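You operate a simulated robot arm through the tools that you are given. There is no shell and no other tool.

You are at the controls of a simulated two-armed robot. One attempt, no reset.

TASK
Measure cable samples E502 and E703 in the size gauge and bin each by its size.
Fine: a size inside the printed GOOD range goes into TESTED, any other into REWORK; leave the gauge arm up and the other samples where they are.

The check looks at the end state, three seconds after you hand in, the way a careful person would. Anything else that was tipped, shoved, dropped, spilled or broken makes it a failure.

THE ROBOT
Two 7-joint arms with fingered hands on one trunk that stands fixed in place. Base frame: the origin is at the foot of the trunk, x ahead of it, y to its left, z up; the work surface is at about z = 78. Units: cm, rad, N and s.
The left shoulder is at [6, 13.8, 79.7], the right one opposite. With the tool pointing down near the work surface each hand reaches from about 38 to 92 cm from the base axis, measured 20 degrees to its own side. Payload 4 kg a hand.
Tool frame (each hand has its own): the origin (TCP) lies between the finger pads and is the grasp point; the fingertips stand 3.6 cm ahead of it; z points along the fingers, y is the line along which they close. The gripper opens to 12 cm; its body begins 4.2 cm behind the TCP. The gripper is a hand of 5 fingers: y runs from the thumb to the fingers, the wrist lies at [-1.5, -10.9, -20] in the tool frame, and closing takes about 1.5 s.
Orientation is that of the tool frame in the base frame, as [roll, pitch, yaw] about the fixed x, y, z axes, in that order (R = Rz(yaw) Ry(pitch) Rx(roll)). With the fingers straight down and the wrist toward the robot, the tool's x, y and z point along [0, 1, 0], [1, 0, 0] and [0, 0, -1] of the base frame.

THE INTERFACE
- The arms move only by the tool send_rows. It takes "left_motion", "right_motion" or both (then of equal length, played together; a hand with none holds still); each is a list of rows, each a list of 3 entries, a list of its own where there are three numbers: the opening, from 0 (shut) to 1 (fully open), then the shift along the base's x, y, z in units of 25 mm (1.0 is 25 mm), then the turn, a rotation vector about the base's x, y, z in units of 5 degrees (1.0 is 5 degrees). In form: [[grip, [dx, dy, dz], [ax, ay, az]], ...]. A call has 1 to 20 rows; each row shifts and turns the commanded pose from where the row before left it. A call with a number of a shift or a turn outside -1 to 1 is refused whole. Rows are played at 5 a second. More than 5 cm and 0.15 rad between two rows, or a gripper value outside its range, and nothing of the call is played. A pose out of reach is approached as far as the arm can. The call stops where the force on the tool passes 40 N (or 10 N more than at its start, if that is more) or the arm is blocked; 0.2 s more then pass. The fingers move at their own pace (about 15.3 cm/s each) and stop on an object; they squeeze with about 24 N. The grip force told is the motor's: it shows also when the fingers shut on nothing. Time passes only in rows, and 0.2 s behind the last, so rows that do not move let the fingers close. It gives the time, the measured TCP pose, the force on the tool (base axes), the opening and the grip force at its end, in the units of the frame above (readings bear some noise), with the torque about the TCP (base axes, N m) and any sound that the robot's microphone picked up.
- Cameras (640 x 400 px; columns grow to the right, rows downward): "scene" is now at [5.99, -0.14, 145.44]; the picture's right is [-0.03, -1.00, 0.00], its down [-0.47, 0.02, -0.88] and it looks along [0.88, -0.03, -0.47] (base axes); focal length 314 px, centre (320, 200). "left" rides on the left gripper at [-6.9, -7.9, -13.1] in its tool frame; the picture's right is [-0.78, -0.29, 0.55], its down [0.55, -0.73, 0.40] and it looks along [0.29, 0.61, 0.74] (tool axes); focal length 222 px, centre (320, 200). "right" rides on the right gripper at [6.9, -7.9, -13.1] in its tool frame; the picture's right is [-0.78, 0.29, -0.55], its down [-0.55, -0.73, 0.40] and it looks along [-0.29, 0.61, 0.74] (tool axes); focal length 222 px, centre (320, 200). There is no depth. A picture from a camera that has moved, and an enlarged one, comes with that camera's place and axes in the base frame and with its lens.
- snapshot(camera): a new picture of that camera. No time passes.
- move_column(by): slides the trunk up (or, below 0, down) by that many cm; the arms and the scene camera ride with it, the base frame stays. It gives what a move gives, with no picture.
- hand_shape(shape, hand): the hand has 5 fingers and takes this shape, open, in about a second: jaw (thumb against the fingers, like two jaws); tri (thumb and two fingers); tip (a fingertip pinch); poke (one finger out to press); point (the index stretched); flat (the hand flat); cup (the hand cupped); fist (a fist). The gripper value then closes the fingers along that shape, each until it touches; the sizes above hold for jaw. It gives what a move gives, with no picture.
- turn_head(pan, tilt): turns the head with the scene camera to pan (to the left, within 1.501 rad either way) and tilt (down, from -0.506 to 1.204), counted from straight ahead of the robot. It gives what a move gives.
- zoom(camera, box): a new picture of the part [left, top, right, bottom] of that camera's present view, enlarged. No time passes.
- hand_in(): hands the job in; it is judged then, once.

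Places have to be worked out from the pictures, the camera data and where the tool is seen. Open the grippers and draw the arms clear of the work before you hand the job in, unless the task says otherwise.

The tools are called after ">>>" as a command line: name --argument value ..., lists and objects as JSON in quotes. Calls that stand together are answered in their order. send_rows: Moves the arms, as the interface text tells. Its arguments: {"type":"object","properties":{"left_motion":{"type":"array","items":{"type":"array"}},"right_motion":{"type":"array","items":{"type":"array"}}},"required":[]} The other tools are called the same way: move_column (by) moves the trunk up or down; hand_shape (shape, hand) gives the hand a shape; turn_head (pan, tilt) turns the head that bears the scene camera; snapshot (camera) takes a picture; zoom (camera, box) takes an enlarged picture of a part of a camera's view; hand_in () hands the job in.

At the start:

```text
time: 0.0
left_eef_pos: [58.09, 30.91, 117.7]
left_tcp_rot: [3.141, 0.001, 1.569]
left_contact_force: [-0.3, 0.0, 0.2]
left_ft_torque: [-0.01, -0.04, -0.02]
left_gripper_width: 11.97
left_grip_force: 0.0
left_shape: jaw
right_eef_pos: [66.23, -22.27, 121.65]
right_tcp_rot: [3.14, 0.001, 1.572]
right_contact_force: [0.3, 0.6, 0.1]
right_ft_torque: [0.0, -0.03, 0.01]
right_gripper_width: 11.99
right_grip_force: 0.0
right_shape: jaw
trunk travel left (down, up): [-37.5, 21.5]
head pan, tilt (commanded): [-0.035, 0.494]
```

scene: 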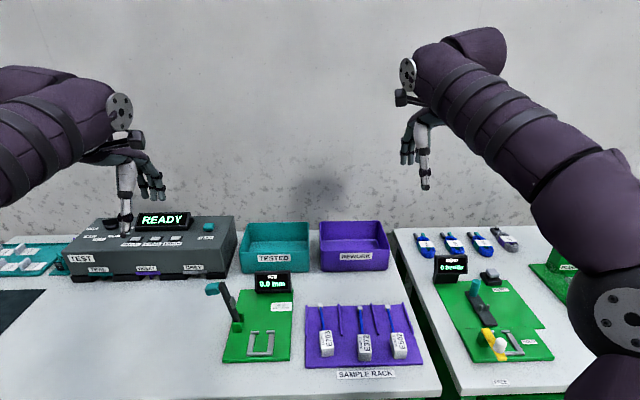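
right: 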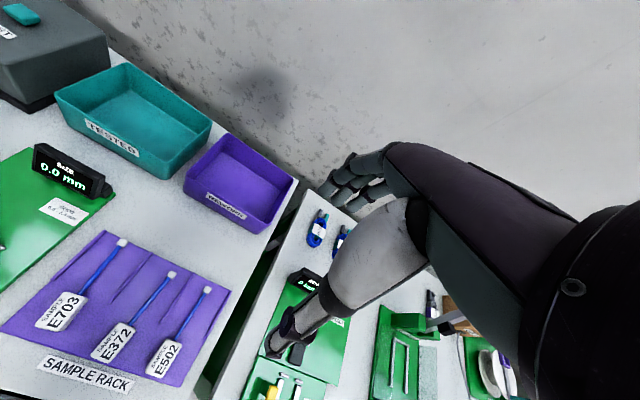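
left: 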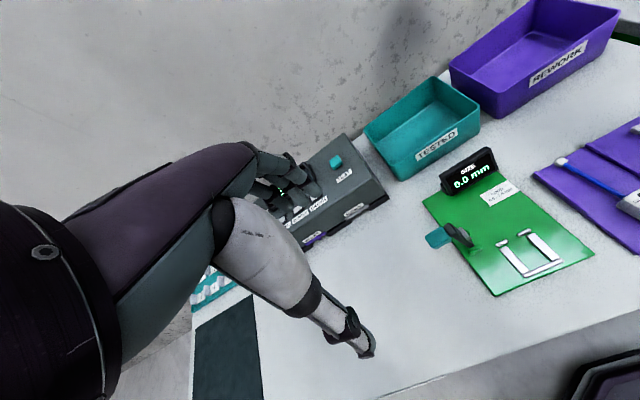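

I start by looking closer at the gauge and the rack to see how they are laid out.

>>> zoom --camera "scene" --box '[200, 260, 320, 370]'

>>> zoom --camera "scene" --box '[300, 280, 440, 390]'

>>> zoom --camera "left" --box '[400, 120, 640, 300]'

>>> zoom --camera "right" --box '[0, 120, 260, 400]'

```text
3.64 times, centred on (260, 315) of scene
camera zoom: at [5.99, -0.14, 145.44], right [-0.03, -1.0, 0.0], down [-0.47, 0.02, -0.88], along [0.88, -0.03, -0.47], focal length 1142 px, centre (538, -218)
```

zoom: 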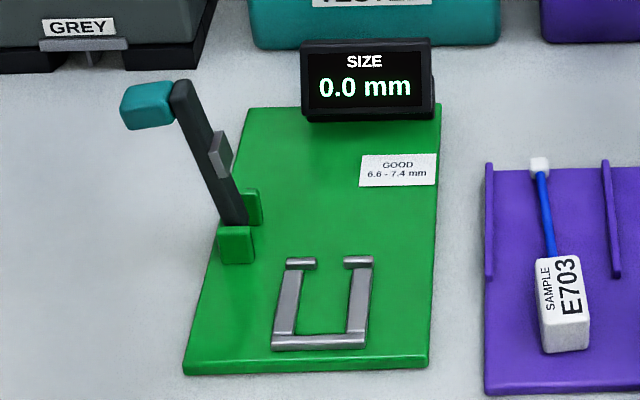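

```text
3.64 times, centred on (370, 335) of scene
camera zoom: at [5.99, -0.14, 145.44], right [-0.03, -1.0, 0.0], down [-0.47, 0.02, -0.88], along [0.88, -0.03, -0.47], focal length 1142 px, centre (138, -291)
```

zoom: 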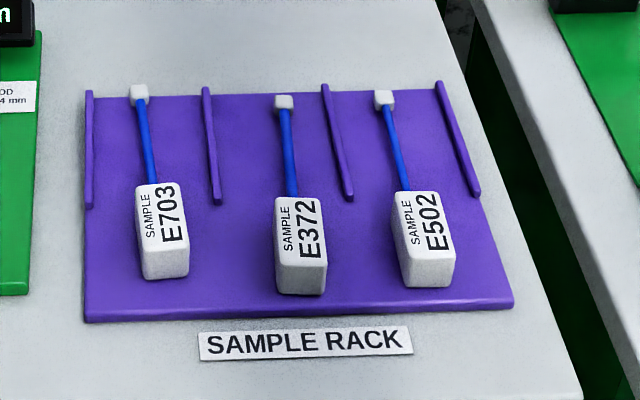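

```text
2.22 times, centred on (520, 210) of left
camera zoom: at [50.22, 23.94, 130.82], right [-0.29, -0.78, -0.55], down [-0.73, 0.55, -0.4], along [0.61, 0.29, -0.74], focal length 494 px, centre (-124, 178)
```

zoom: 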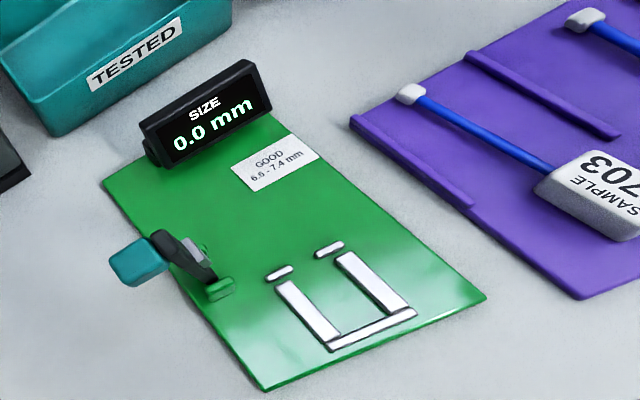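

```text
1.43 times, centred on (130, 260) of right
camera zoom: at [58.21, -15.38, 134.69], right [0.29, -0.78, 0.55], down [-0.73, -0.55, -0.4], along [0.61, -0.29, -0.74], focal length 317 px, centre (591, 114)
```

zoom: 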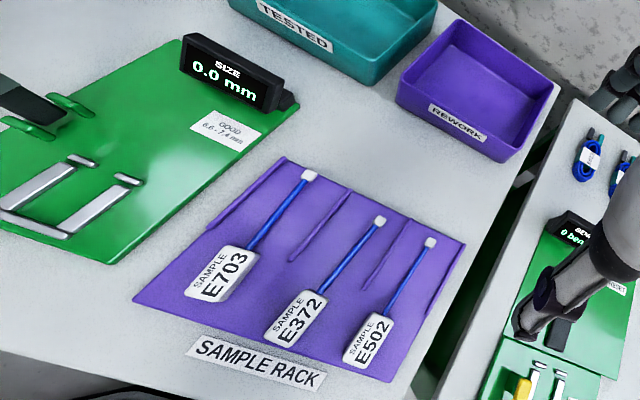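

The gauge has a U-shaped nest with a hinged arm standing up on its left, and GOOD reads 6.6 - 7.4 mm. I zoom closer on the nest, the arm and the samples to work out their places.

>>> zoom --camera "scene" --box '[220, 270, 290, 360]'

>>> zoom --camera "left" --box '[420, 210, 560, 290]'

>>> zoom --camera "scene" --box '[310, 295, 360, 370]'

>>> zoom --camera "scene" --box '[370, 295, 420, 370]'

>>> zoom --camera "scene" --box '[225, 210, 405, 300]'

```text
4.44 times, centred on (255, 315) of scene
camera zoom: at [5.99, -0.14, 145.44], right [-0.03, -1.0, 0.0], down [-0.47, 0.02, -0.88], along [0.88, -0.03, -0.47], focal length 1396 px, centre (609, -311)
```

zoom: 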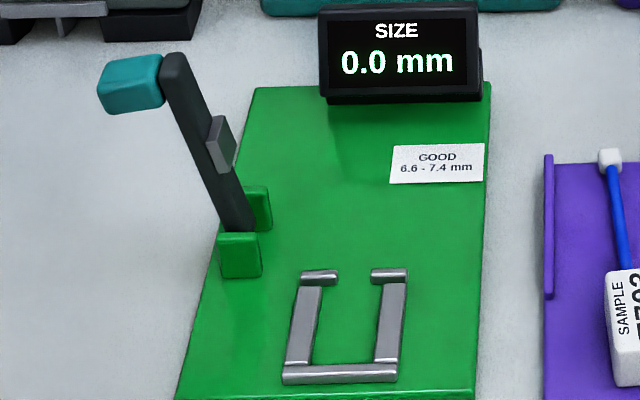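

```text
4.57 times, centred on (490, 250) of left
camera zoom: at [50.22, 23.94, 130.82], right [-0.29, -0.78, -0.55], down [-0.73, 0.55, -0.4], along [0.61, 0.29, -0.74], focal length 1015 px, centre (-457, -29)
```

zoom: 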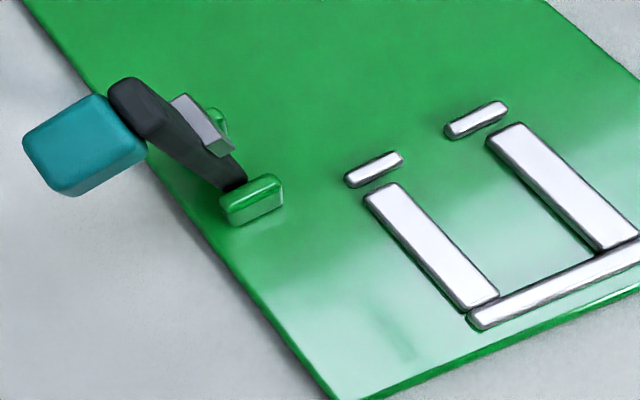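

```text
5.33 times, centred on (335, 332) of scene
camera zoom: at [5.99, -0.14, 145.44], right [-0.03, -1.0, 0.0], down [-0.47, 0.02, -0.88], along [0.88, -0.03, -0.47], focal length 1675 px, centre (240, -507)
```

zoom: 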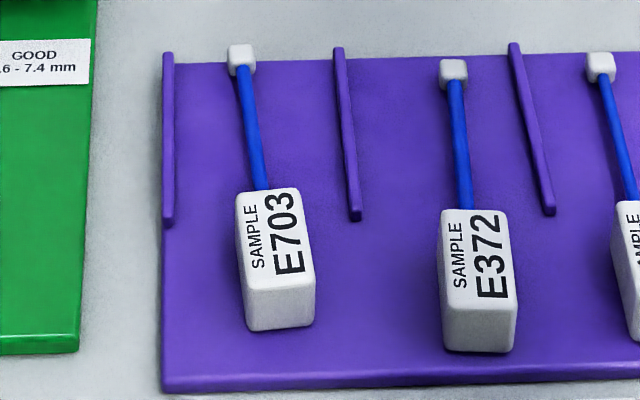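

```text
5.33 times, centred on (395, 332) of scene
camera zoom: at [5.99, -0.14, 145.44], right [-0.03, -1.0, 0.0], down [-0.47, 0.02, -0.88], along [0.88, -0.03, -0.47], focal length 1675 px, centre (-80, -507)
```

zoom: 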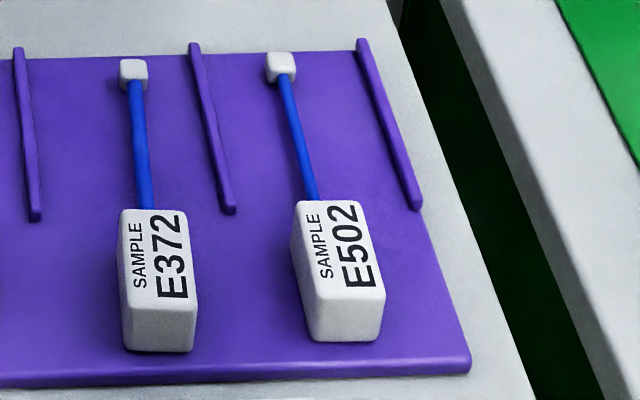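

```text
3.56 times, centred on (315, 255) of scene
camera zoom: at [5.99, -0.14, 145.44], right [-0.03, -1.0, 0.0], down [-0.47, 0.02, -0.88], along [0.88, -0.03, -0.47], focal length 1117 px, centre (338, 4)
```

zoom: 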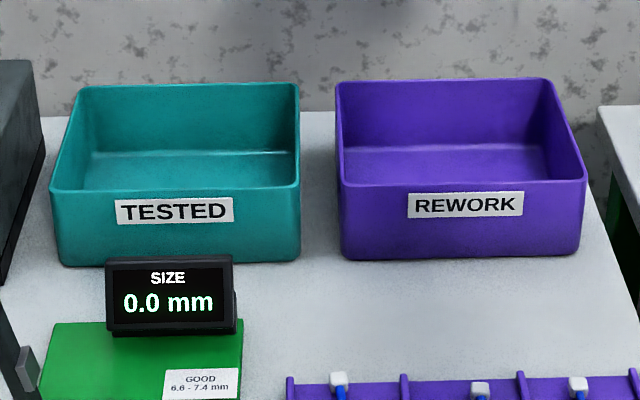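

The samples lie on the rack with the handle toward me (about 2.85 wide, 4.9 long, 2.5 tall) and the cable running ahead. I turn the right hand so its fingers close along y, and bring it higher up near E703 to see how the hand sits.

>>> send_rows --right_motion '[[1, [-0.2, 0.35, -0.3], [0, 0, 1]], [1, [-0.2, 0.35, -0.3], [0, 0, 1]], [1, [-0.2, 0.35, -0.3], [0, 0, 1]], [1, [-0.2, 0.35, -0.3], [0, 0, 1]], [1, [-0.2, 0.35, -0.3], [0, 0, 1]], [1, [-0.2, 0.35, -0.3], [0, 0, 1]], [1, [-0.2, 0.35, -0.3], [0, 0, 1]], [1, [-0.2, 0.35, -0.3], [0, 0, 1]], [1, [-0.2, 0.35, -0.3], [0, 0, 1]], [1, [-0.2, 0.35, -0.3], [0, 0, 1]], [1, [-0.2, 0.35, -0.3], [0, 0, 1]], [1, [-0.2, 0.35, -0.3], [0, 0, 1]], [1, [-0.2, 0.35, -0.3], [0, 0, 1]], [1, [-0.2, 0.35, -0.3], [0, 0, 1]], [1, [-0.2, 0.35, -0.3], [0, 0, 1]], [1, [-0.2, 0.35, -0.3], [0, 0, 1]], [1, [-0.2, 0.35, -0.3], [0, 0, 1]], [1, [-0.2, 0.35, -0.3], [0, 0, 1]]]'

>>> snapshot --camera "scene"

>>> snapshot --camera "right"

```text
time: 3.8
left_eef_pos: [57.94, 31.01, 117.73]
left_tcp_rot: [-3.141, -0.001, 1.57]
left_contact_force: [-0.4, 0.6, -0.3]
left_ft_torque: [-0.02, 0.03, 0.01]
left_gripper_width: 11.98
left_grip_force: 0.1
left_shape: jaw
right_eef_pos: [57.21, -6.62, 108.15]
right_tcp_rot: [3.14, -0.002, -3.14]
right_contact_force: [0.1, 0.1, 0.5]
right_ft_torque: [-0.01, -0.04, -0.01]
right_gripper_width: 11.97
right_grip_force: 0.0
right_shape: jaw
trunk travel left (down, up): [-37.5, 21.5]
head pan, tilt (commanded): [-0.035, 0.494]
```

```text
taken
camera scene: at [6.01, -0.14, 145.44], right [-0.03, -1.0, 0.0], down [-0.47, 0.02, -0.88], along [0.88, -0.03, -0.47], focal length 314 px, centre (320, 200)
```

scene: 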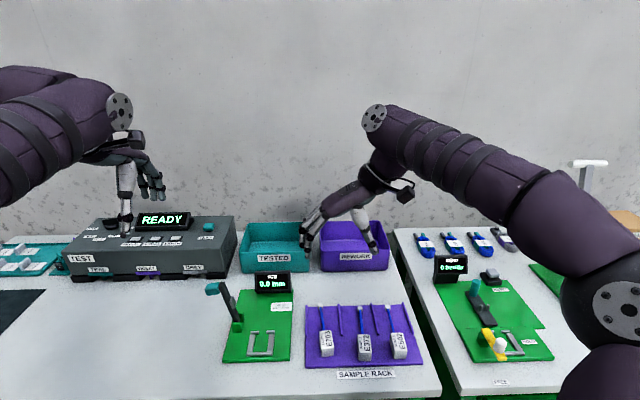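

```text
taken
camera right: at [50.23, -14.44, 121.18], right [0.78, 0.29, 0.55], down [0.55, -0.73, -0.4], along [0.29, 0.61, -0.74], focal length 222 px, centre (320, 200)
```

right: 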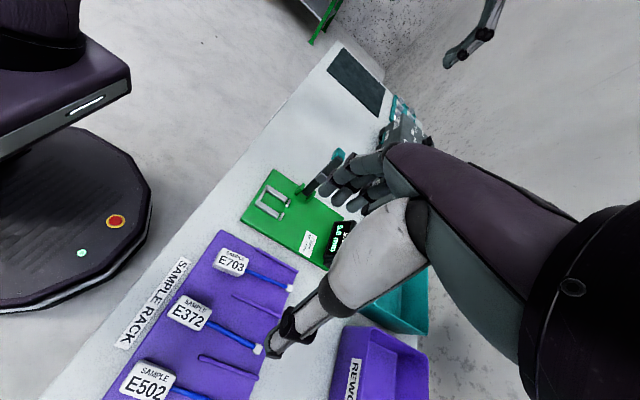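

The hand is turned as intended. I zoom in on the fingers to learn how thumb and fingers lie.

>>> zoom --camera "scene" --box '[280, 160, 420, 280]'

>>> zoom --camera "right" --box '[240, 120, 440, 370]'

```text
3.33 times, centred on (350, 220) of scene
camera zoom: at [6.01, -0.14, 145.44], right [-0.03, -1.0, 0.0], down [-0.47, 0.02, -0.88], along [0.88, -0.03, -0.47], focal length 1047 px, centre (220, 133)
```

zoom: 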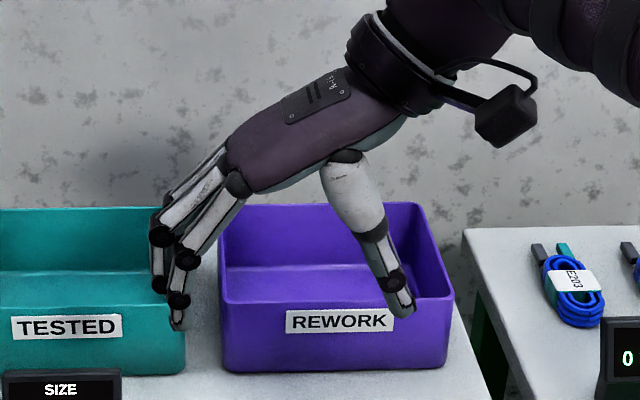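

```text
1.60 times, centred on (340, 245) of right
camera zoom: at [50.23, -14.44, 121.18], right [0.78, 0.29, 0.55], down [0.55, -0.73, -0.4], along [0.29, 0.61, -0.74], focal length 355 px, centre (288, 128)
```

zoom: 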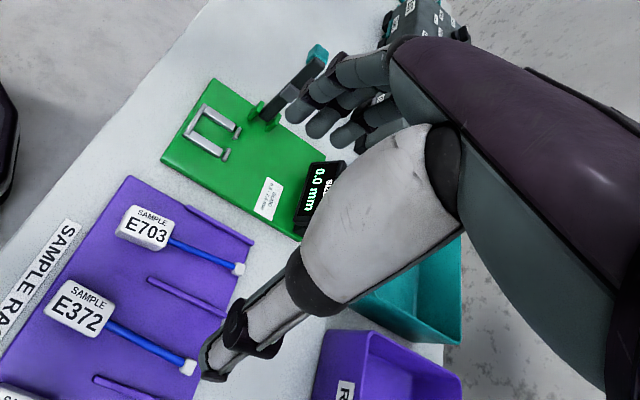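

The hand is humanlike, thumb at the right and four fingers at the left. I close it in free air to the handle's width to see how the fingertips line up.

>>> send_rows --right_motion '[[0.24, [0, 0, 0], [0, 0, 0]], [0.24, [0, 0, 0], [0, 0, 0]], [0.24, [0, 0, 0], [0, 0, 0]], [0.24, [0, 0, 0], [0, 0, 0]], [0.24, [0, 0, 0], [0, 0, 0]]]'

>>> zoom --camera "scene" --box '[280, 160, 420, 280]'

>>> zoom --camera "right" --box '[240, 120, 440, 370]'

>>> zoom --camera "left" --box '[400, 0, 640, 200]'

```text
time: 5.0
left_eef_pos: [58.08, 31.04, 117.6]
left_tcp_rot: [3.14, 0.001, 1.571]
left_contact_force: [0.0, 0.1, 0.8]
left_ft_torque: [0.03, -0.04, 0.02]
left_gripper_width: 11.99
left_grip_force: 0.1
left_shape: jaw
right_eef_pos: [57.18, -6.62, 108.1]
right_tcp_rot: [-3.141, -0.001, 3.141]
right_contact_force: [0.5, -1.3, -0.5]
right_ft_torque: [0.0, 0.03, -0.03]
right_gripper_width: 2.92
right_grip_force: 0.0
right_shape: jaw
trunk travel left (down, up): [-37.5, 21.5]
head pan, tilt (commanded): [-0.035, 0.494]
```

```text
3.33 times, centred on (350, 220) of scene
camera zoom: at [5.99, -0.14, 145.44], right [-0.03, -1.0, 0.0], down [-0.47, 0.02, -0.88], along [0.88, -0.03, -0.47], focal length 1047 px, centre (220, 133)
```

zoom: 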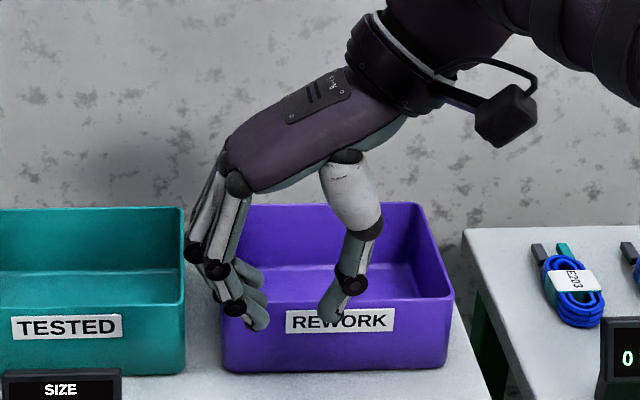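

```text
1.60 times, centred on (340, 245) of right
camera zoom: at [50.21, -14.44, 121.2], right [0.78, 0.29, 0.55], down [0.55, -0.73, -0.4], along [0.29, 0.61, -0.74], focal length 355 px, centre (288, 128)
```

zoom: 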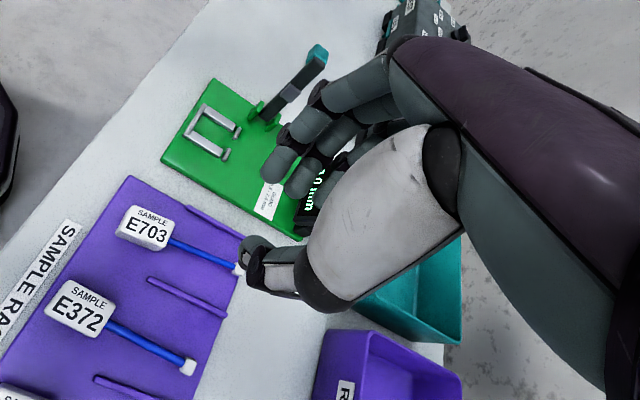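

```text
2.00 times, centred on (520, 100) of left
camera zoom: at [50.22, 23.94, 130.82], right [-0.29, -0.78, -0.55], down [-0.73, 0.55, -0.4], along [0.61, 0.29, -0.74], focal length 444 px, centre (-80, 400)
```

zoom: 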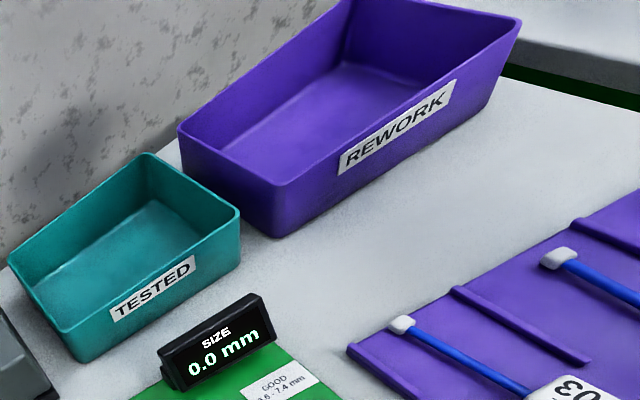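

In jaw, ring and little finger would reach over the cable. I try the "tri" shape (thumb and two fingers) and look at it open.

>>> hand_shape --hand "right" --shape "tri"

>>> zoom --camera "scene" --box '[280, 160, 420, 280]'

>>> zoom --camera "right" --box '[240, 120, 440, 370]'

```text
time: 5.9
left_eef_pos: [58.09, 30.99, 117.62]
left_tcp_rot: [3.14, 0.0, 1.57]
left_contact_force: [-0.2, -0.7, 0.9]
left_ft_torque: [-0.01, -0.05, -0.06]
left_gripper_width: 11.97
left_grip_force: 0.1
left_shape: jaw
right_eef_pos: [57.17, -6.57, 108.07]
right_tcp_rot: [-3.141, -0.001, 3.14]
right_contact_force: [0.1, 0.6, -0.6]
right_ft_torque: [-0.02, 0.01, -0.02]
right_gripper_width: 11.95
right_grip_force: 0.2
right_shape: tri
trunk travel left (down, up): [-37.5, 21.5]
head pan, tilt (commanded): [-0.035, 0.494]
```

```text
3.33 times, centred on (350, 220) of scene
camera zoom: at [5.99, -0.14, 145.44], right [-0.03, -1.0, 0.0], down [-0.47, 0.02, -0.88], along [0.88, -0.03, -0.47], focal length 1047 px, centre (220, 133)
```

zoom: 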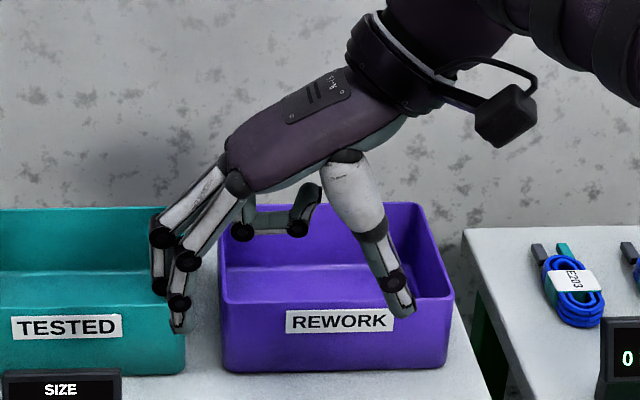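

```text
1.60 times, centred on (340, 245) of right
camera zoom: at [50.21, -14.44, 121.2], right [0.78, 0.29, 0.55], down [0.55, -0.73, -0.4], along [0.29, 0.61, -0.74], focal length 355 px, centre (288, 128)
```

zoom: 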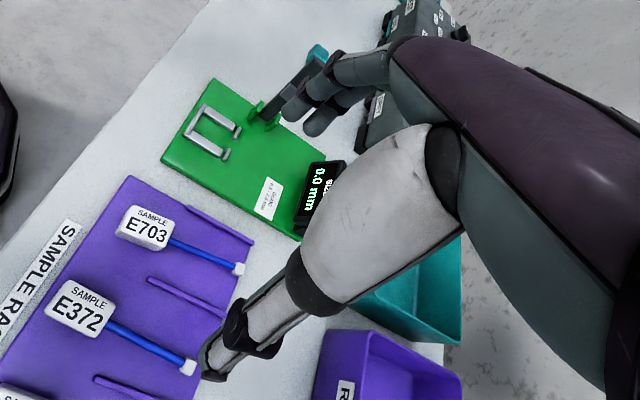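

The tri shape keeps ring and little finger folded away, which suits the handles. I move down above E703 (about [55.7, -3.35]) to TCP z 90 and look again.

>>> send_rows --right_motion '[[0.6, [-0.1, 0.16, -0.9], [0, 0, 0]], [0.6, [-0.1, 0.16, -0.9], [0, 0, 0]], [0.6, [-0.1, 0.16, -0.9], [0, 0, 0]], [0.6, [-0.1, 0.16, -0.9], [0, 0, 0]], [0.6, [-0.1, 0.16, -0.9], [0, 0, 0]], [0.6, [-0.1, 0.16, -0.9], [0, 0, 0]], [0.6, [-0.1, 0.16, -0.9], [0, 0, 0]], [0.6, [-0.1, 0.16, -0.9], [0, 0, 0]]]'

>>> snapshot --camera "right"

>>> zoom --camera "scene" --box '[280, 260, 400, 370]'

>>> zoom --camera "left" --box '[460, 60, 640, 260]'

```text
time: 7.7
left_eef_pos: [58.07, 30.98, 117.6]
left_tcp_rot: [3.141, 0.001, 1.571]
left_contact_force: [0.6, -1.2, -0.1]
left_ft_torque: [0.03, -0.02, -0.02]
left_gripper_width: 11.96
left_grip_force: 0.1
left_shape: jaw
right_eef_pos: [55.24, -3.11, 90.02]
right_tcp_rot: [3.14, 0.0, 3.141]
right_contact_force: [0.3, 0.0, -0.1]
right_ft_torque: [0.0, 0.0, 0.02]
right_gripper_width: 7.25
right_grip_force: 0.1
right_shape: tri
trunk travel left (down, up): [-37.5, 21.5]
head pan, tilt (commanded): [-0.035, 0.494]
```

```text
taken
camera right: at [48.35, -11.01, 103.08], right [0.78, 0.29, 0.55], down [0.55, -0.74, -0.4], along [0.29, 0.61, -0.74], focal length 222 px, centre (320, 200)
```

right: 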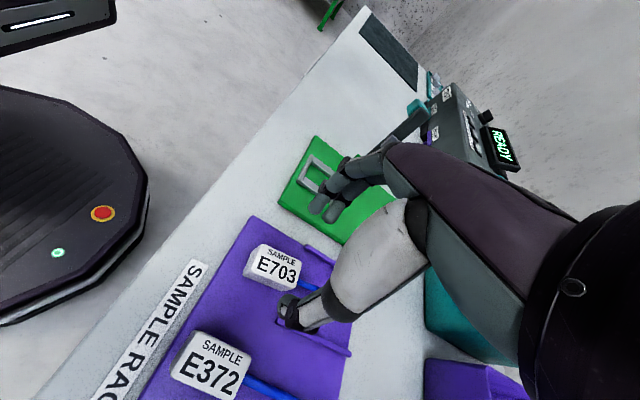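

```text
3.64 times, centred on (340, 315) of scene
camera zoom: at [6.01, -0.14, 145.44], right [-0.03, -1.0, 0.0], down [-0.47, 0.02, -0.88], along [0.88, -0.03, -0.47], focal length 1142 px, centre (247, -218)
```

zoom: 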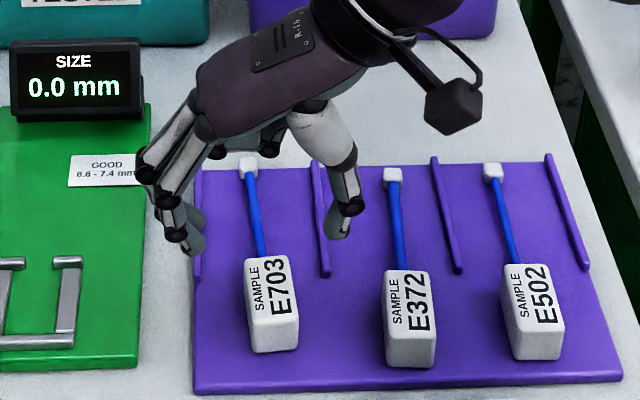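

```text
2.00 times, centred on (550, 160) of left
camera zoom: at [50.23, 23.94, 130.81], right [-0.29, -0.78, -0.55], down [-0.73, 0.55, -0.4], along [0.61, 0.29, -0.74], focal length 444 px, centre (-140, 280)
```

zoom: 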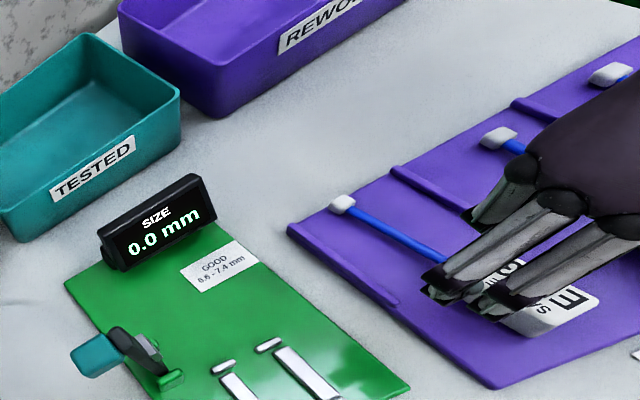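

The fingertips straddle the handle in y. I turn the hand about 4 degrees to match the sample's yaw and go down to TCP z about 86.

>>> send_rows --right_motion '[[0.55, [0.04, 0, -0.5], [0, 0, 0.4]], [0.55, [0.04, 0, -0.5], [0, 0, 0.4]], [0.5, [0, 0, -0.5], [0, 0, 0]], [0.5, [0, 0, 0], [0, 0, 0]], [0.5, [0, 0, 0], [0, 0, 0]]]'

>>> snapshot --camera "right"

>>> zoom --camera "scene" --box '[300, 280, 370, 360]'

>>> zoom --camera "left" --box '[540, 120, 640, 240]'

```text
time: 8.9
left_eef_pos: [58.13, 31.1, 117.64]
left_tcp_rot: [-3.141, 0.0, 1.572]
left_contact_force: [0.5, 0.1, -0.5]
left_ft_torque: [-0.01, 0.02, -0.01]
left_gripper_width: 11.97
left_grip_force: 0.0
left_shape: jaw
right_eef_pos: [55.35, -3.09, 86.36]
right_tcp_rot: [3.14, -0.001, -3.071]
right_contact_force: [0.3, 0.2, 0.8]
right_ft_torque: [0.01, -0.02, 0.06]
right_gripper_width: 6.02
right_grip_force: 0.0
right_shape: tri
trunk travel left (down, up): [-37.5, 21.5]
head pan, tilt (commanded): [-0.035, 0.494]
```

```text
taken
camera right: at [48.98, -11.53, 99.48], right [0.76, 0.35, 0.55], down [0.6, -0.69, -0.4], along [0.24, 0.63, -0.74], focal length 222 px, centre (320, 200)
```

right: 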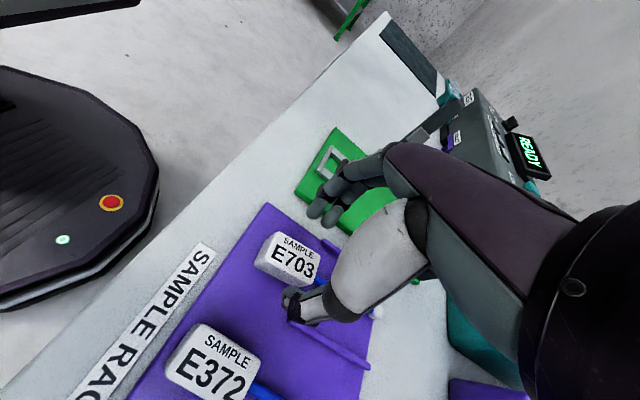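

```text
5.00 times, centred on (335, 320) of scene
camera zoom: at [5.99, -0.14, 145.44], right [-0.03, -1.0, 0.0], down [-0.47, 0.02, -0.88], along [0.88, -0.03, -0.47], focal length 1570 px, centre (245, -400)
```

zoom: 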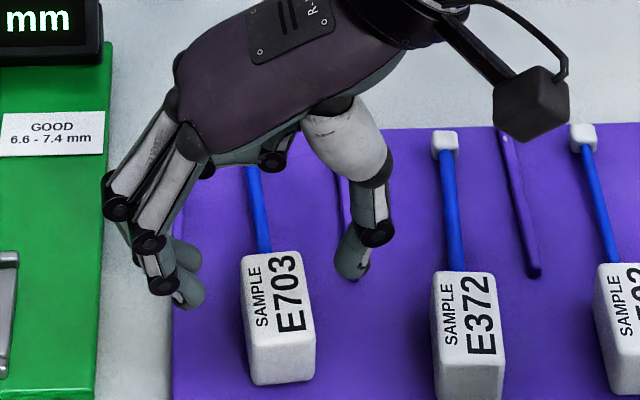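

```text
3.33 times, centred on (590, 180) of left
camera zoom: at [50.21, 23.94, 130.82], right [-0.29, -0.78, -0.55], down [-0.73, 0.55, -0.4], along [0.61, 0.29, -0.74], focal length 740 px, centre (-580, 267)
```

zoom: 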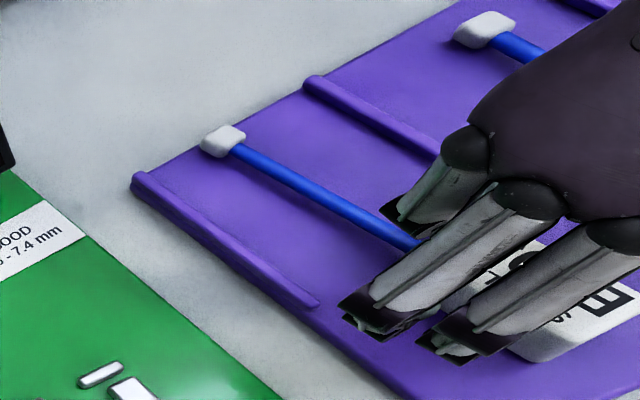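

The grip centre reads [55.35, -3.09] and the handle's centre sits near [55.65, -3.3], so I shift slightly and go down to TCP z about 83.4, which puts the fingertips beside the handle's upper half.

>>> send_rows --right_motion '[[0.5, [0.12, -0.09, -0.4], [0, 0, 0]], [0.5, [0, 0, -0.4], [0, 0, 0]], [0.5, [0, 0, -0.38], [0, 0, 0]], [0.5, [0, 0, 0], [0, 0, 0]]]'

>>> zoom --camera "right" --box '[220, 180, 420, 340]'

>>> zoom --camera "scene" --box '[300, 290, 370, 370]'

>>> zoom --camera "left" --box '[540, 120, 640, 240]'

```text
time: 9.9
left_eef_pos: [58.08, 30.99, 117.71]
left_tcp_rot: [-3.141, 0.0, 1.571]
left_contact_force: [-0.3, 0.5, 0.3]
left_ft_torque: [0.0, 0.0, 0.03]
left_gripper_width: 11.99
left_grip_force: 0.1
left_shape: jaw
right_eef_pos: [55.61, -3.47, 83.34]
right_tcp_rot: [3.14, -0.001, -3.073]
right_contact_force: [-0.7, -0.1, -0.2]
right_ft_torque: [0.01, 0.0, 0.0]
right_gripper_width: 6.05
right_grip_force: 0.0
right_shape: tri
trunk travel left (down, up): [-37.5, 21.5]
head pan, tilt (commanded): [-0.035, 0.494]
```

```text
2.50 times, centred on (320, 260) of right
camera zoom: at [49.27, -11.84, 96.44], right [0.76, 0.35, 0.55], down [0.6, -0.69, -0.4], along [0.24, 0.63, -0.74], focal length 555 px, centre (320, 50)
```

zoom: 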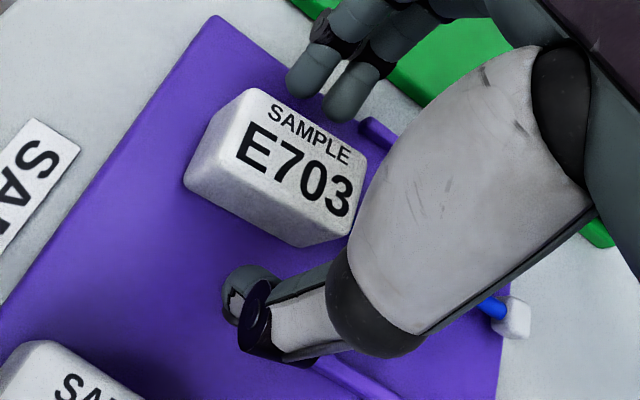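

```text
5.00 times, centred on (335, 330) of scene
camera zoom: at [6.0, -0.14, 145.44], right [-0.03, -1.0, 0.0], down [-0.47, 0.02, -0.88], along [0.88, -0.03, -0.47], focal length 1570 px, centre (245, -450)
```

zoom: 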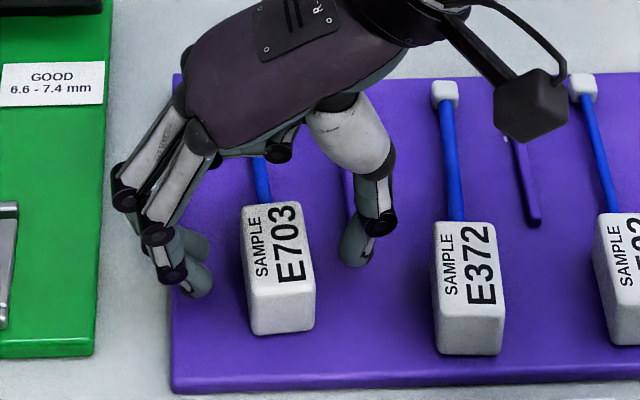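

```text
3.33 times, centred on (590, 180) of left
camera zoom: at [50.22, 23.94, 130.82], right [-0.29, -0.78, -0.55], down [-0.73, 0.55, -0.4], along [0.61, 0.29, -0.74], focal length 740 px, centre (-580, 267)
```

zoom: 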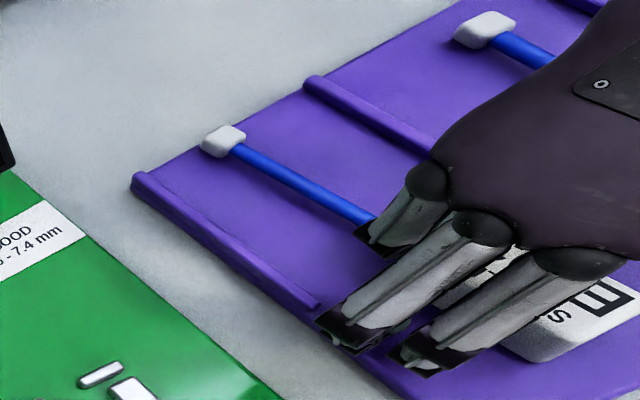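

The fingertips stand on both sides of the handle's middle with clearance all round. I close the grip and let it settle.

>>> send_rows --right_motion '[[0.3, [0, 0, 0], [0, 0, 0]], [0.15, [0, 0, 0], [0, 0, 0]], [0.05, [0, 0, 0], [0, 0, 0]], [0, [0, 0, 0], [0, 0, 0]], [0, [0, 0, 0], [0, 0, 0]], [0, [0, 0, 0], [0, 0, 0]], [0, [0, 0, 0], [0, 0, 0]]]'

>>> zoom --camera "right" --box '[220, 180, 420, 340]'

>>> zoom --camera "scene" --box '[300, 290, 370, 370]'

```text
time: 11.5
left_eef_pos: [58.05, 30.89, 117.73]
left_tcp_rot: [-3.141, 0.001, 1.571]
left_contact_force: [0.1, -0.7, -0.8]
left_ft_torque: [0.01, -0.01, -0.01]
left_gripper_width: 11.97
left_grip_force: 0.0
left_shape: jaw
right_eef_pos: [55.69, -3.45, 83.26]
right_tcp_rot: [-3.141, 0.001, -3.071]
right_contact_force: [0.0, -0.2, 0.1]
right_ft_torque: [0.0, 0.01, 0.0]
right_gripper_width: 2.38
right_grip_force: 23.9
right_shape: tri
trunk travel left (down, up): [-37.5, 21.5]
head pan, tilt (commanded): [-0.035, 0.494]
```

```text
2.50 times, centred on (320, 260) of right
camera zoom: at [49.27, -11.84, 96.46], right [0.76, 0.35, 0.55], down [0.6, -0.69, -0.4], along [0.24, 0.63, -0.74], focal length 555 px, centre (320, 50)
```

zoom: 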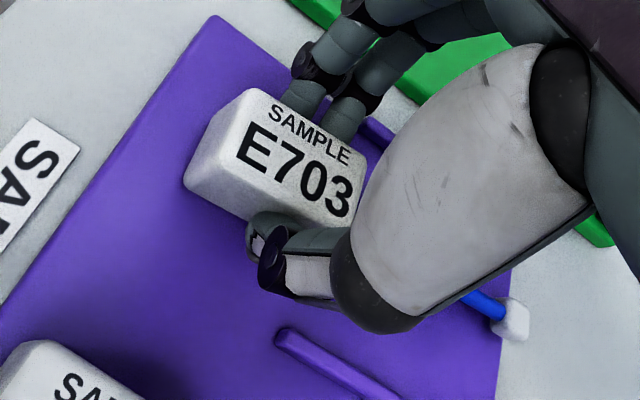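

```text
5.00 times, centred on (335, 330) of scene
camera zoom: at [6.0, -0.14, 145.44], right [-0.03, -1.0, 0.0], down [-0.47, 0.02, -0.88], along [0.88, -0.03, -0.47], focal length 1570 px, centre (245, -450)
```

zoom: 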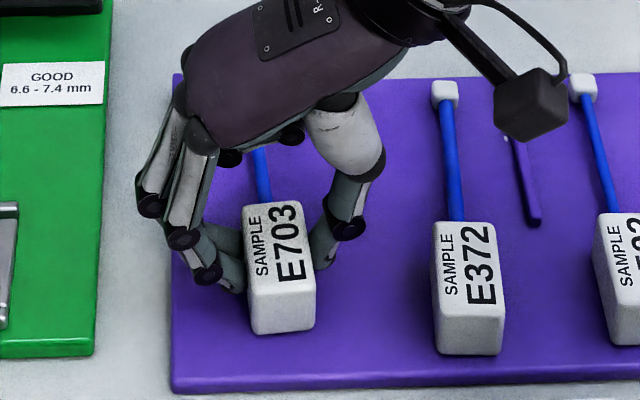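

The handle is held firmly (about 24 N, width 2.4) and didn't shift. I lift it straight up about 6 cm and check.

>>> send_rows --right_motion '[[0, [0, 0, 0.2], [0, 0, 0]], [0, [0, 0, 0.4], [0, 0, 0]], [0, [0, 0, 0.6], [0, 0, 0]], [0, [0, 0, 0.6], [0, 0, 0]], [0, [0, 0, 0.6], [0, 0, 0]], [0, [0, 0, 0], [0, 0, 0]]]'

>>> snapshot --camera "right"

>>> zoom --camera "scene" --box '[220, 260, 420, 370]'

```text
time: 12.9
left_eef_pos: [58.01, 30.9, 117.66]
left_tcp_rot: [3.141, 0.001, 1.571]
left_contact_force: [0.2, 0.5, 0.2]
left_ft_torque: [-0.03, -0.02, -0.02]
left_gripper_width: 11.95
left_grip_force: 0.1
left_shape: jaw
right_eef_pos: [55.52, -3.49, 89.44]
right_tcp_rot: [-3.141, -0.001, -3.071]
right_contact_force: [0.5, -0.1, -1.8]
right_ft_torque: [0.0, 0.02, -0.02]
right_gripper_width: 2.39
right_grip_force: 24.2
right_shape: tri
trunk travel left (down, up): [-37.5, 21.5]
head pan, tilt (commanded): [-0.035, 0.494]
```

```text
taken
camera right: at [49.26, -11.88, 102.53], right [0.76, 0.34, 0.55], down [0.6, -0.69, -0.4], along [0.24, 0.63, -0.74], focal length 222 px, centre (320, 200)
```

right: 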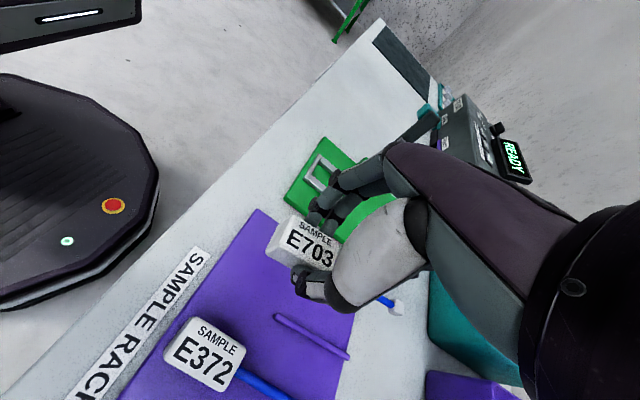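

```text
3.20 times, centred on (320, 315) of scene
camera zoom: at [6.0, -0.14, 145.44], right [-0.03, -1.0, 0.0], down [-0.47, 0.02, -0.88], along [0.88, -0.03, -0.47], focal length 1005 px, centre (320, -168)
```

zoom: 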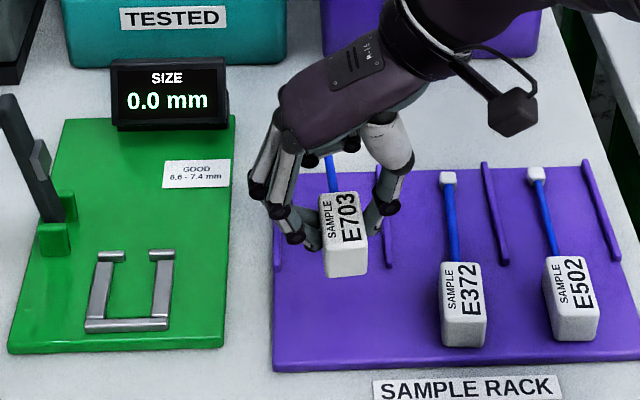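

The sample hangs level in the grip. I carry it over the nest (centre about [56.9, 12.4]) at the same height and turn back about 2.5 degrees to match the gauge.

>>> send_rows --right_motion '[[0, [0.06, 0.4, 0], [0, 0, 0]], [0, [0.06, 0.8, 0], [0, 0, -0.1]], [0, [0.06, 0.8, 0], [0, 0, -0.1]], [0, [0.06, 0.8, 0], [0, 0, -0.1]], [0, [0.06, 0.8, 0], [0, 0, -0.1]], [0, [0.06, 0.8, 0], [0, 0, -0.1]], [0, [0.06, 0.8, 0], [0, 0, 0]], [0, [0.06, 0.7, 0], [0, 0, 0]], [0, [0.01, 0.39, 0], [0, 0, 0]], [0, [0, 0, 0], [0, 0, 0]], [0, [0, 0, 0], [0, 0, 0]]]'

>>> snapshot --camera "right"

>>> zoom --camera "scene" --box '[210, 260, 310, 360]'

>>> zoom --camera "left" --box '[400, 130, 640, 300]'

```text
time: 15.3
left_eef_pos: [58.01, 30.97, 117.7]
left_tcp_rot: [3.141, -0.001, 1.571]
left_contact_force: [0.3, -0.6, 0.5]
left_ft_torque: [0.0, 0.01, 0.02]
left_gripper_width: 11.98
left_grip_force: 0.1
left_shape: jaw
right_eef_pos: [56.87, 12.23, 89.6]
right_tcp_rot: [3.141, 0.0, -3.115]
right_contact_force: [0.4, 0.0, -0.2]
right_ft_torque: [-0.06, -0.03, 0.02]
right_gripper_width: 2.41
right_grip_force: 24.3
right_shape: tri
trunk travel left (down, up): [-37.5, 21.5]
head pan, tilt (commanded): [-0.035, 0.494]
```

```text
taken
camera right: at [50.12, 4.12, 102.62], right [0.78, 0.31, 0.55], down [0.57, -0.72, -0.4], along [0.27, 0.62, -0.74], focal length 222 px, centre (320, 200)
```

right: 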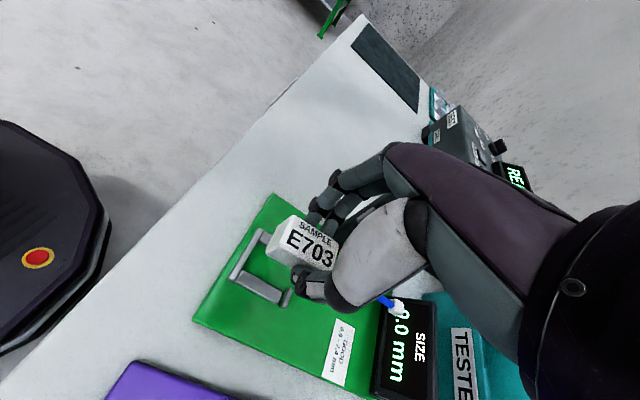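

```text
4.00 times, centred on (260, 310) of scene
camera zoom: at [6.0, -0.14, 145.44], right [-0.03, -1.0, 0.0], down [-0.47, 0.02, -0.88], along [0.88, -0.03, -0.47], focal length 1256 px, centre (560, -240)
```

zoom: 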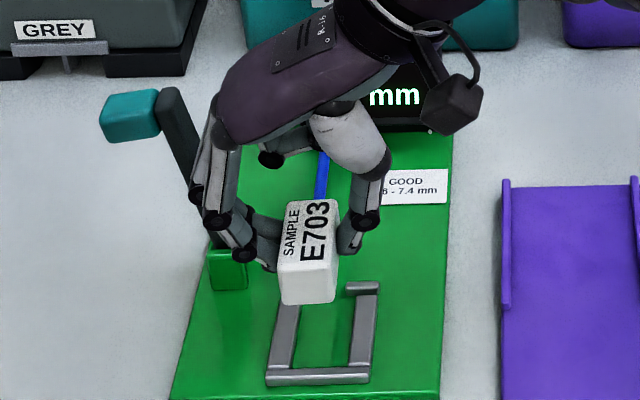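

```text
2.35 times, centred on (520, 215) of left
camera zoom: at [50.22, 23.95, 130.81], right [-0.29, -0.78, -0.55], down [-0.74, 0.55, -0.4], along [0.61, 0.29, -0.74], focal length 523 px, centre (-151, 165)
```

zoom: 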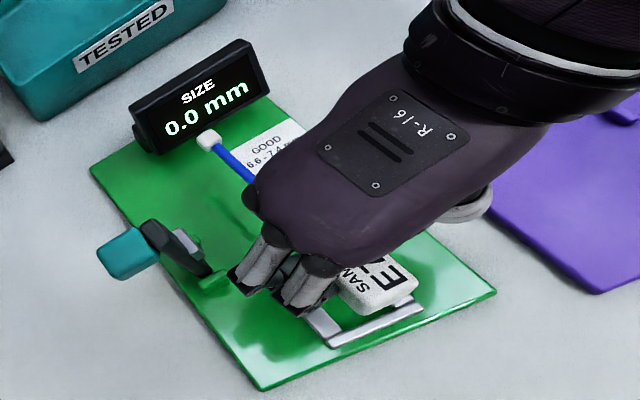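

The sample hovers over the nest. I zoom in more tightly to compare the handle's edges with the nest's bars.

>>> zoom --camera "scene" --box '[265, 295, 315, 360]'

>>> zoom --camera "right" --box '[180, 170, 420, 340]'

>>> zoom --camera "left" --box '[460, 180, 600, 280]'

```text
6.15 times, centred on (290, 328) of scene
camera zoom: at [6.0, -0.14, 145.44], right [-0.03, -1.0, 0.0], down [-0.47, 0.02, -0.88], along [0.88, -0.03, -0.47], focal length 1933 px, centre (505, -585)
```

zoom: 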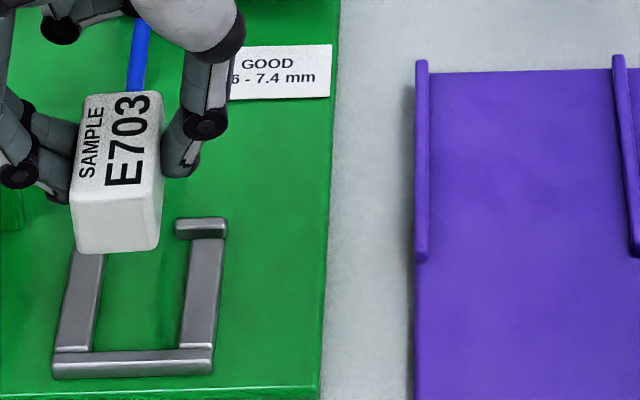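

```text
2.35 times, centred on (300, 255) of right
camera zoom: at [50.12, 4.12, 102.62], right [0.78, 0.31, 0.55], down [0.57, -0.72, -0.4], along [0.27, 0.62, -0.74], focal length 523 px, centre (367, 71)
```

zoom: 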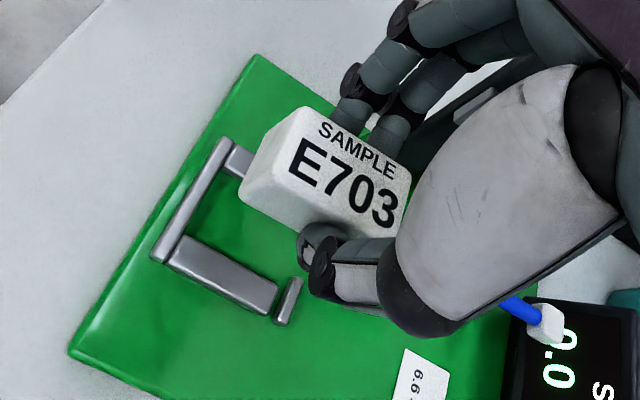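

```text
4.00 times, centred on (530, 230) of left
camera zoom: at [50.22, 23.95, 130.81], right [-0.29, -0.78, -0.55], down [-0.74, 0.55, -0.4], along [0.61, 0.29, -0.74], focal length 888 px, centre (-520, 80)
```

zoom: 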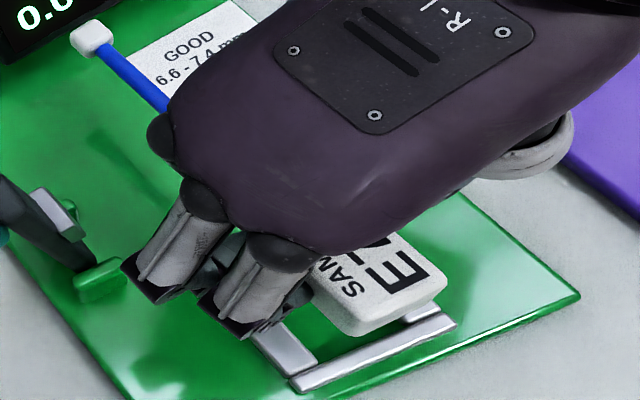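

I zoom further on the handle and on the nest to measure edges more finely.

>>> zoom --camera "scene" --box '[268, 306, 294, 340]'

>>> zoom --camera "scene" --box '[262, 325, 308, 360]'

```text
11.76 times, centred on (281, 323) of scene
camera zoom: at [6.0, -0.14, 145.44], right [-0.03, -1.0, 0.0], down [-0.47, 0.02, -0.88], along [0.88, -0.03, -0.47], focal length 3695 px, centre (779, -1247)
```

zoom: 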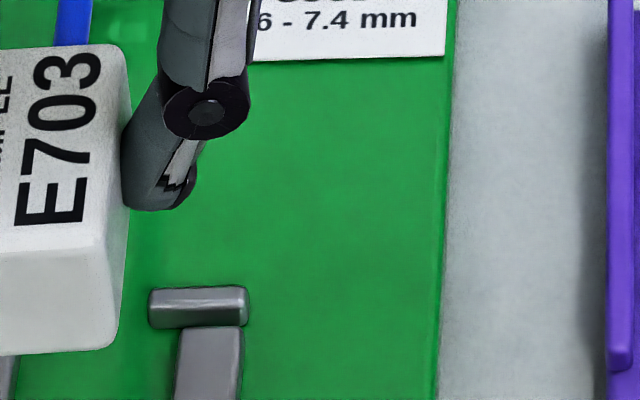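

```text
11.43 times, centred on (285, 342) of scene
camera zoom: at [6.0, -0.14, 145.44], right [-0.03, -1.0, 0.0], down [-0.47, 0.02, -0.88], along [0.88, -0.03, -0.47], focal length 3590 px, centre (720, -1429)
```

zoom: 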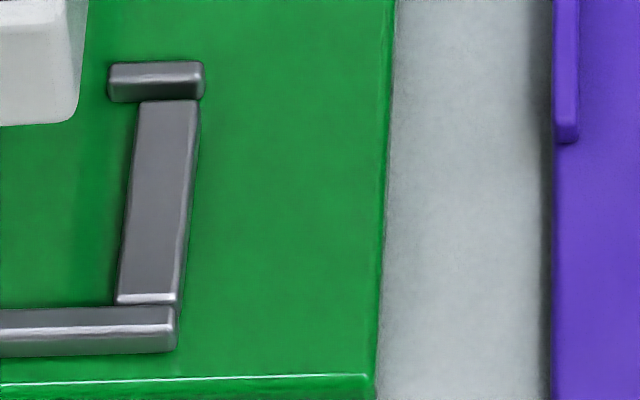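

The zoom crops to the view's own shape, so I pick boxes with that aspect centred on handle and nest.

>>> zoom --camera "scene" --box '[264, 307, 304, 332]'

>>> zoom --camera "scene" --box '[260, 308, 312, 340]'

>>> zoom --camera "scene" --box '[256, 328, 304, 358]'

```text
16.00 times, centred on (284, 320) of scene
camera zoom: at [6.0, -0.14, 145.44], right [-0.03, -1.0, 0.0], down [-0.47, 0.02, -0.88], along [0.88, -0.03, -0.47], focal length 5026 px, centre (896, -1712)
```

zoom: 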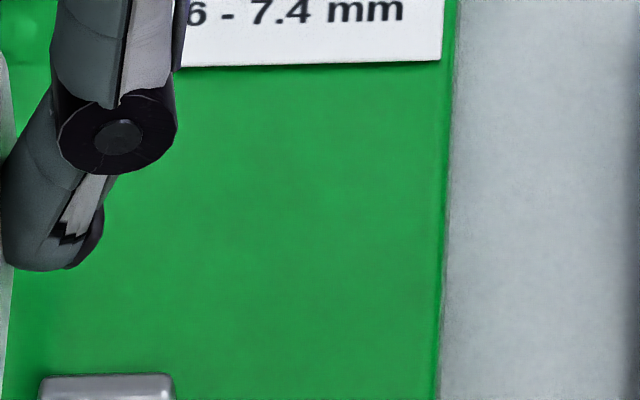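

```text
12.31 times, centred on (286, 324) of scene
camera zoom: at [6.0, -0.14, 145.44], right [-0.03, -1.0, 0.0], down [-0.47, 0.02, -0.88], along [0.88, -0.03, -0.47], focal length 3866 px, centre (738, -1326)
```

zoom: 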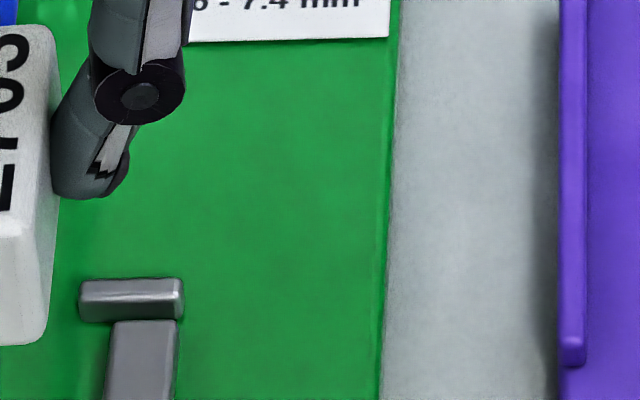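

```text
13.33 times, centred on (280, 343) of scene
camera zoom: at [6.0, -0.14, 145.44], right [-0.03, -1.0, 0.0], down [-0.47, 0.02, -0.88], along [0.88, -0.03, -0.47], focal length 4188 px, centre (853, -1707)
```

zoom: 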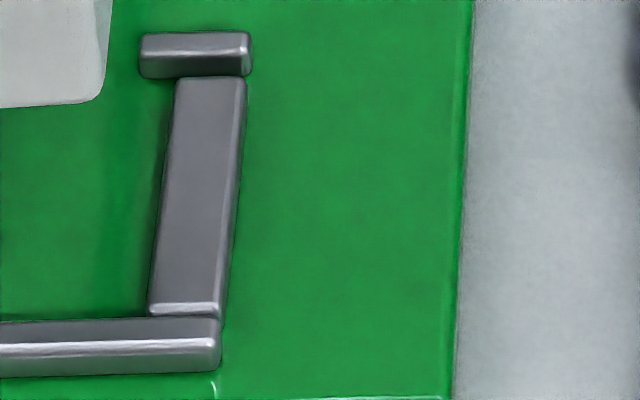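

My boxes were off to the right; the handle is near column 258. Again with the right centre.

>>> zoom --camera "scene" --box '[238, 308, 278, 333]'

>>> zoom --camera "scene" --box '[238, 328, 286, 358]'

```text
16.00 times, centred on (258, 320) of scene
camera zoom: at [6.0, -0.14, 145.44], right [-0.03, -1.0, 0.0], down [-0.47, 0.02, -0.88], along [0.88, -0.03, -0.47], focal length 5026 px, centre (1312, -1728)
```

zoom: 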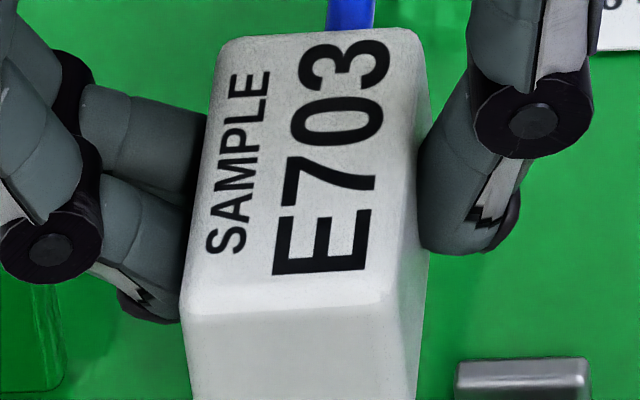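

```text
13.33 times, centred on (262, 343) of scene
camera zoom: at [6.0, -0.14, 145.44], right [-0.03, -1.0, 0.0], down [-0.47, 0.02, -0.88], along [0.88, -0.03, -0.47], focal length 4188 px, centre (1093, -1707)
```

zoom: 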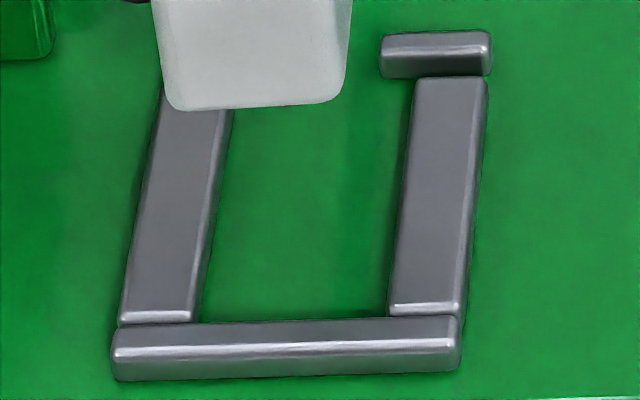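

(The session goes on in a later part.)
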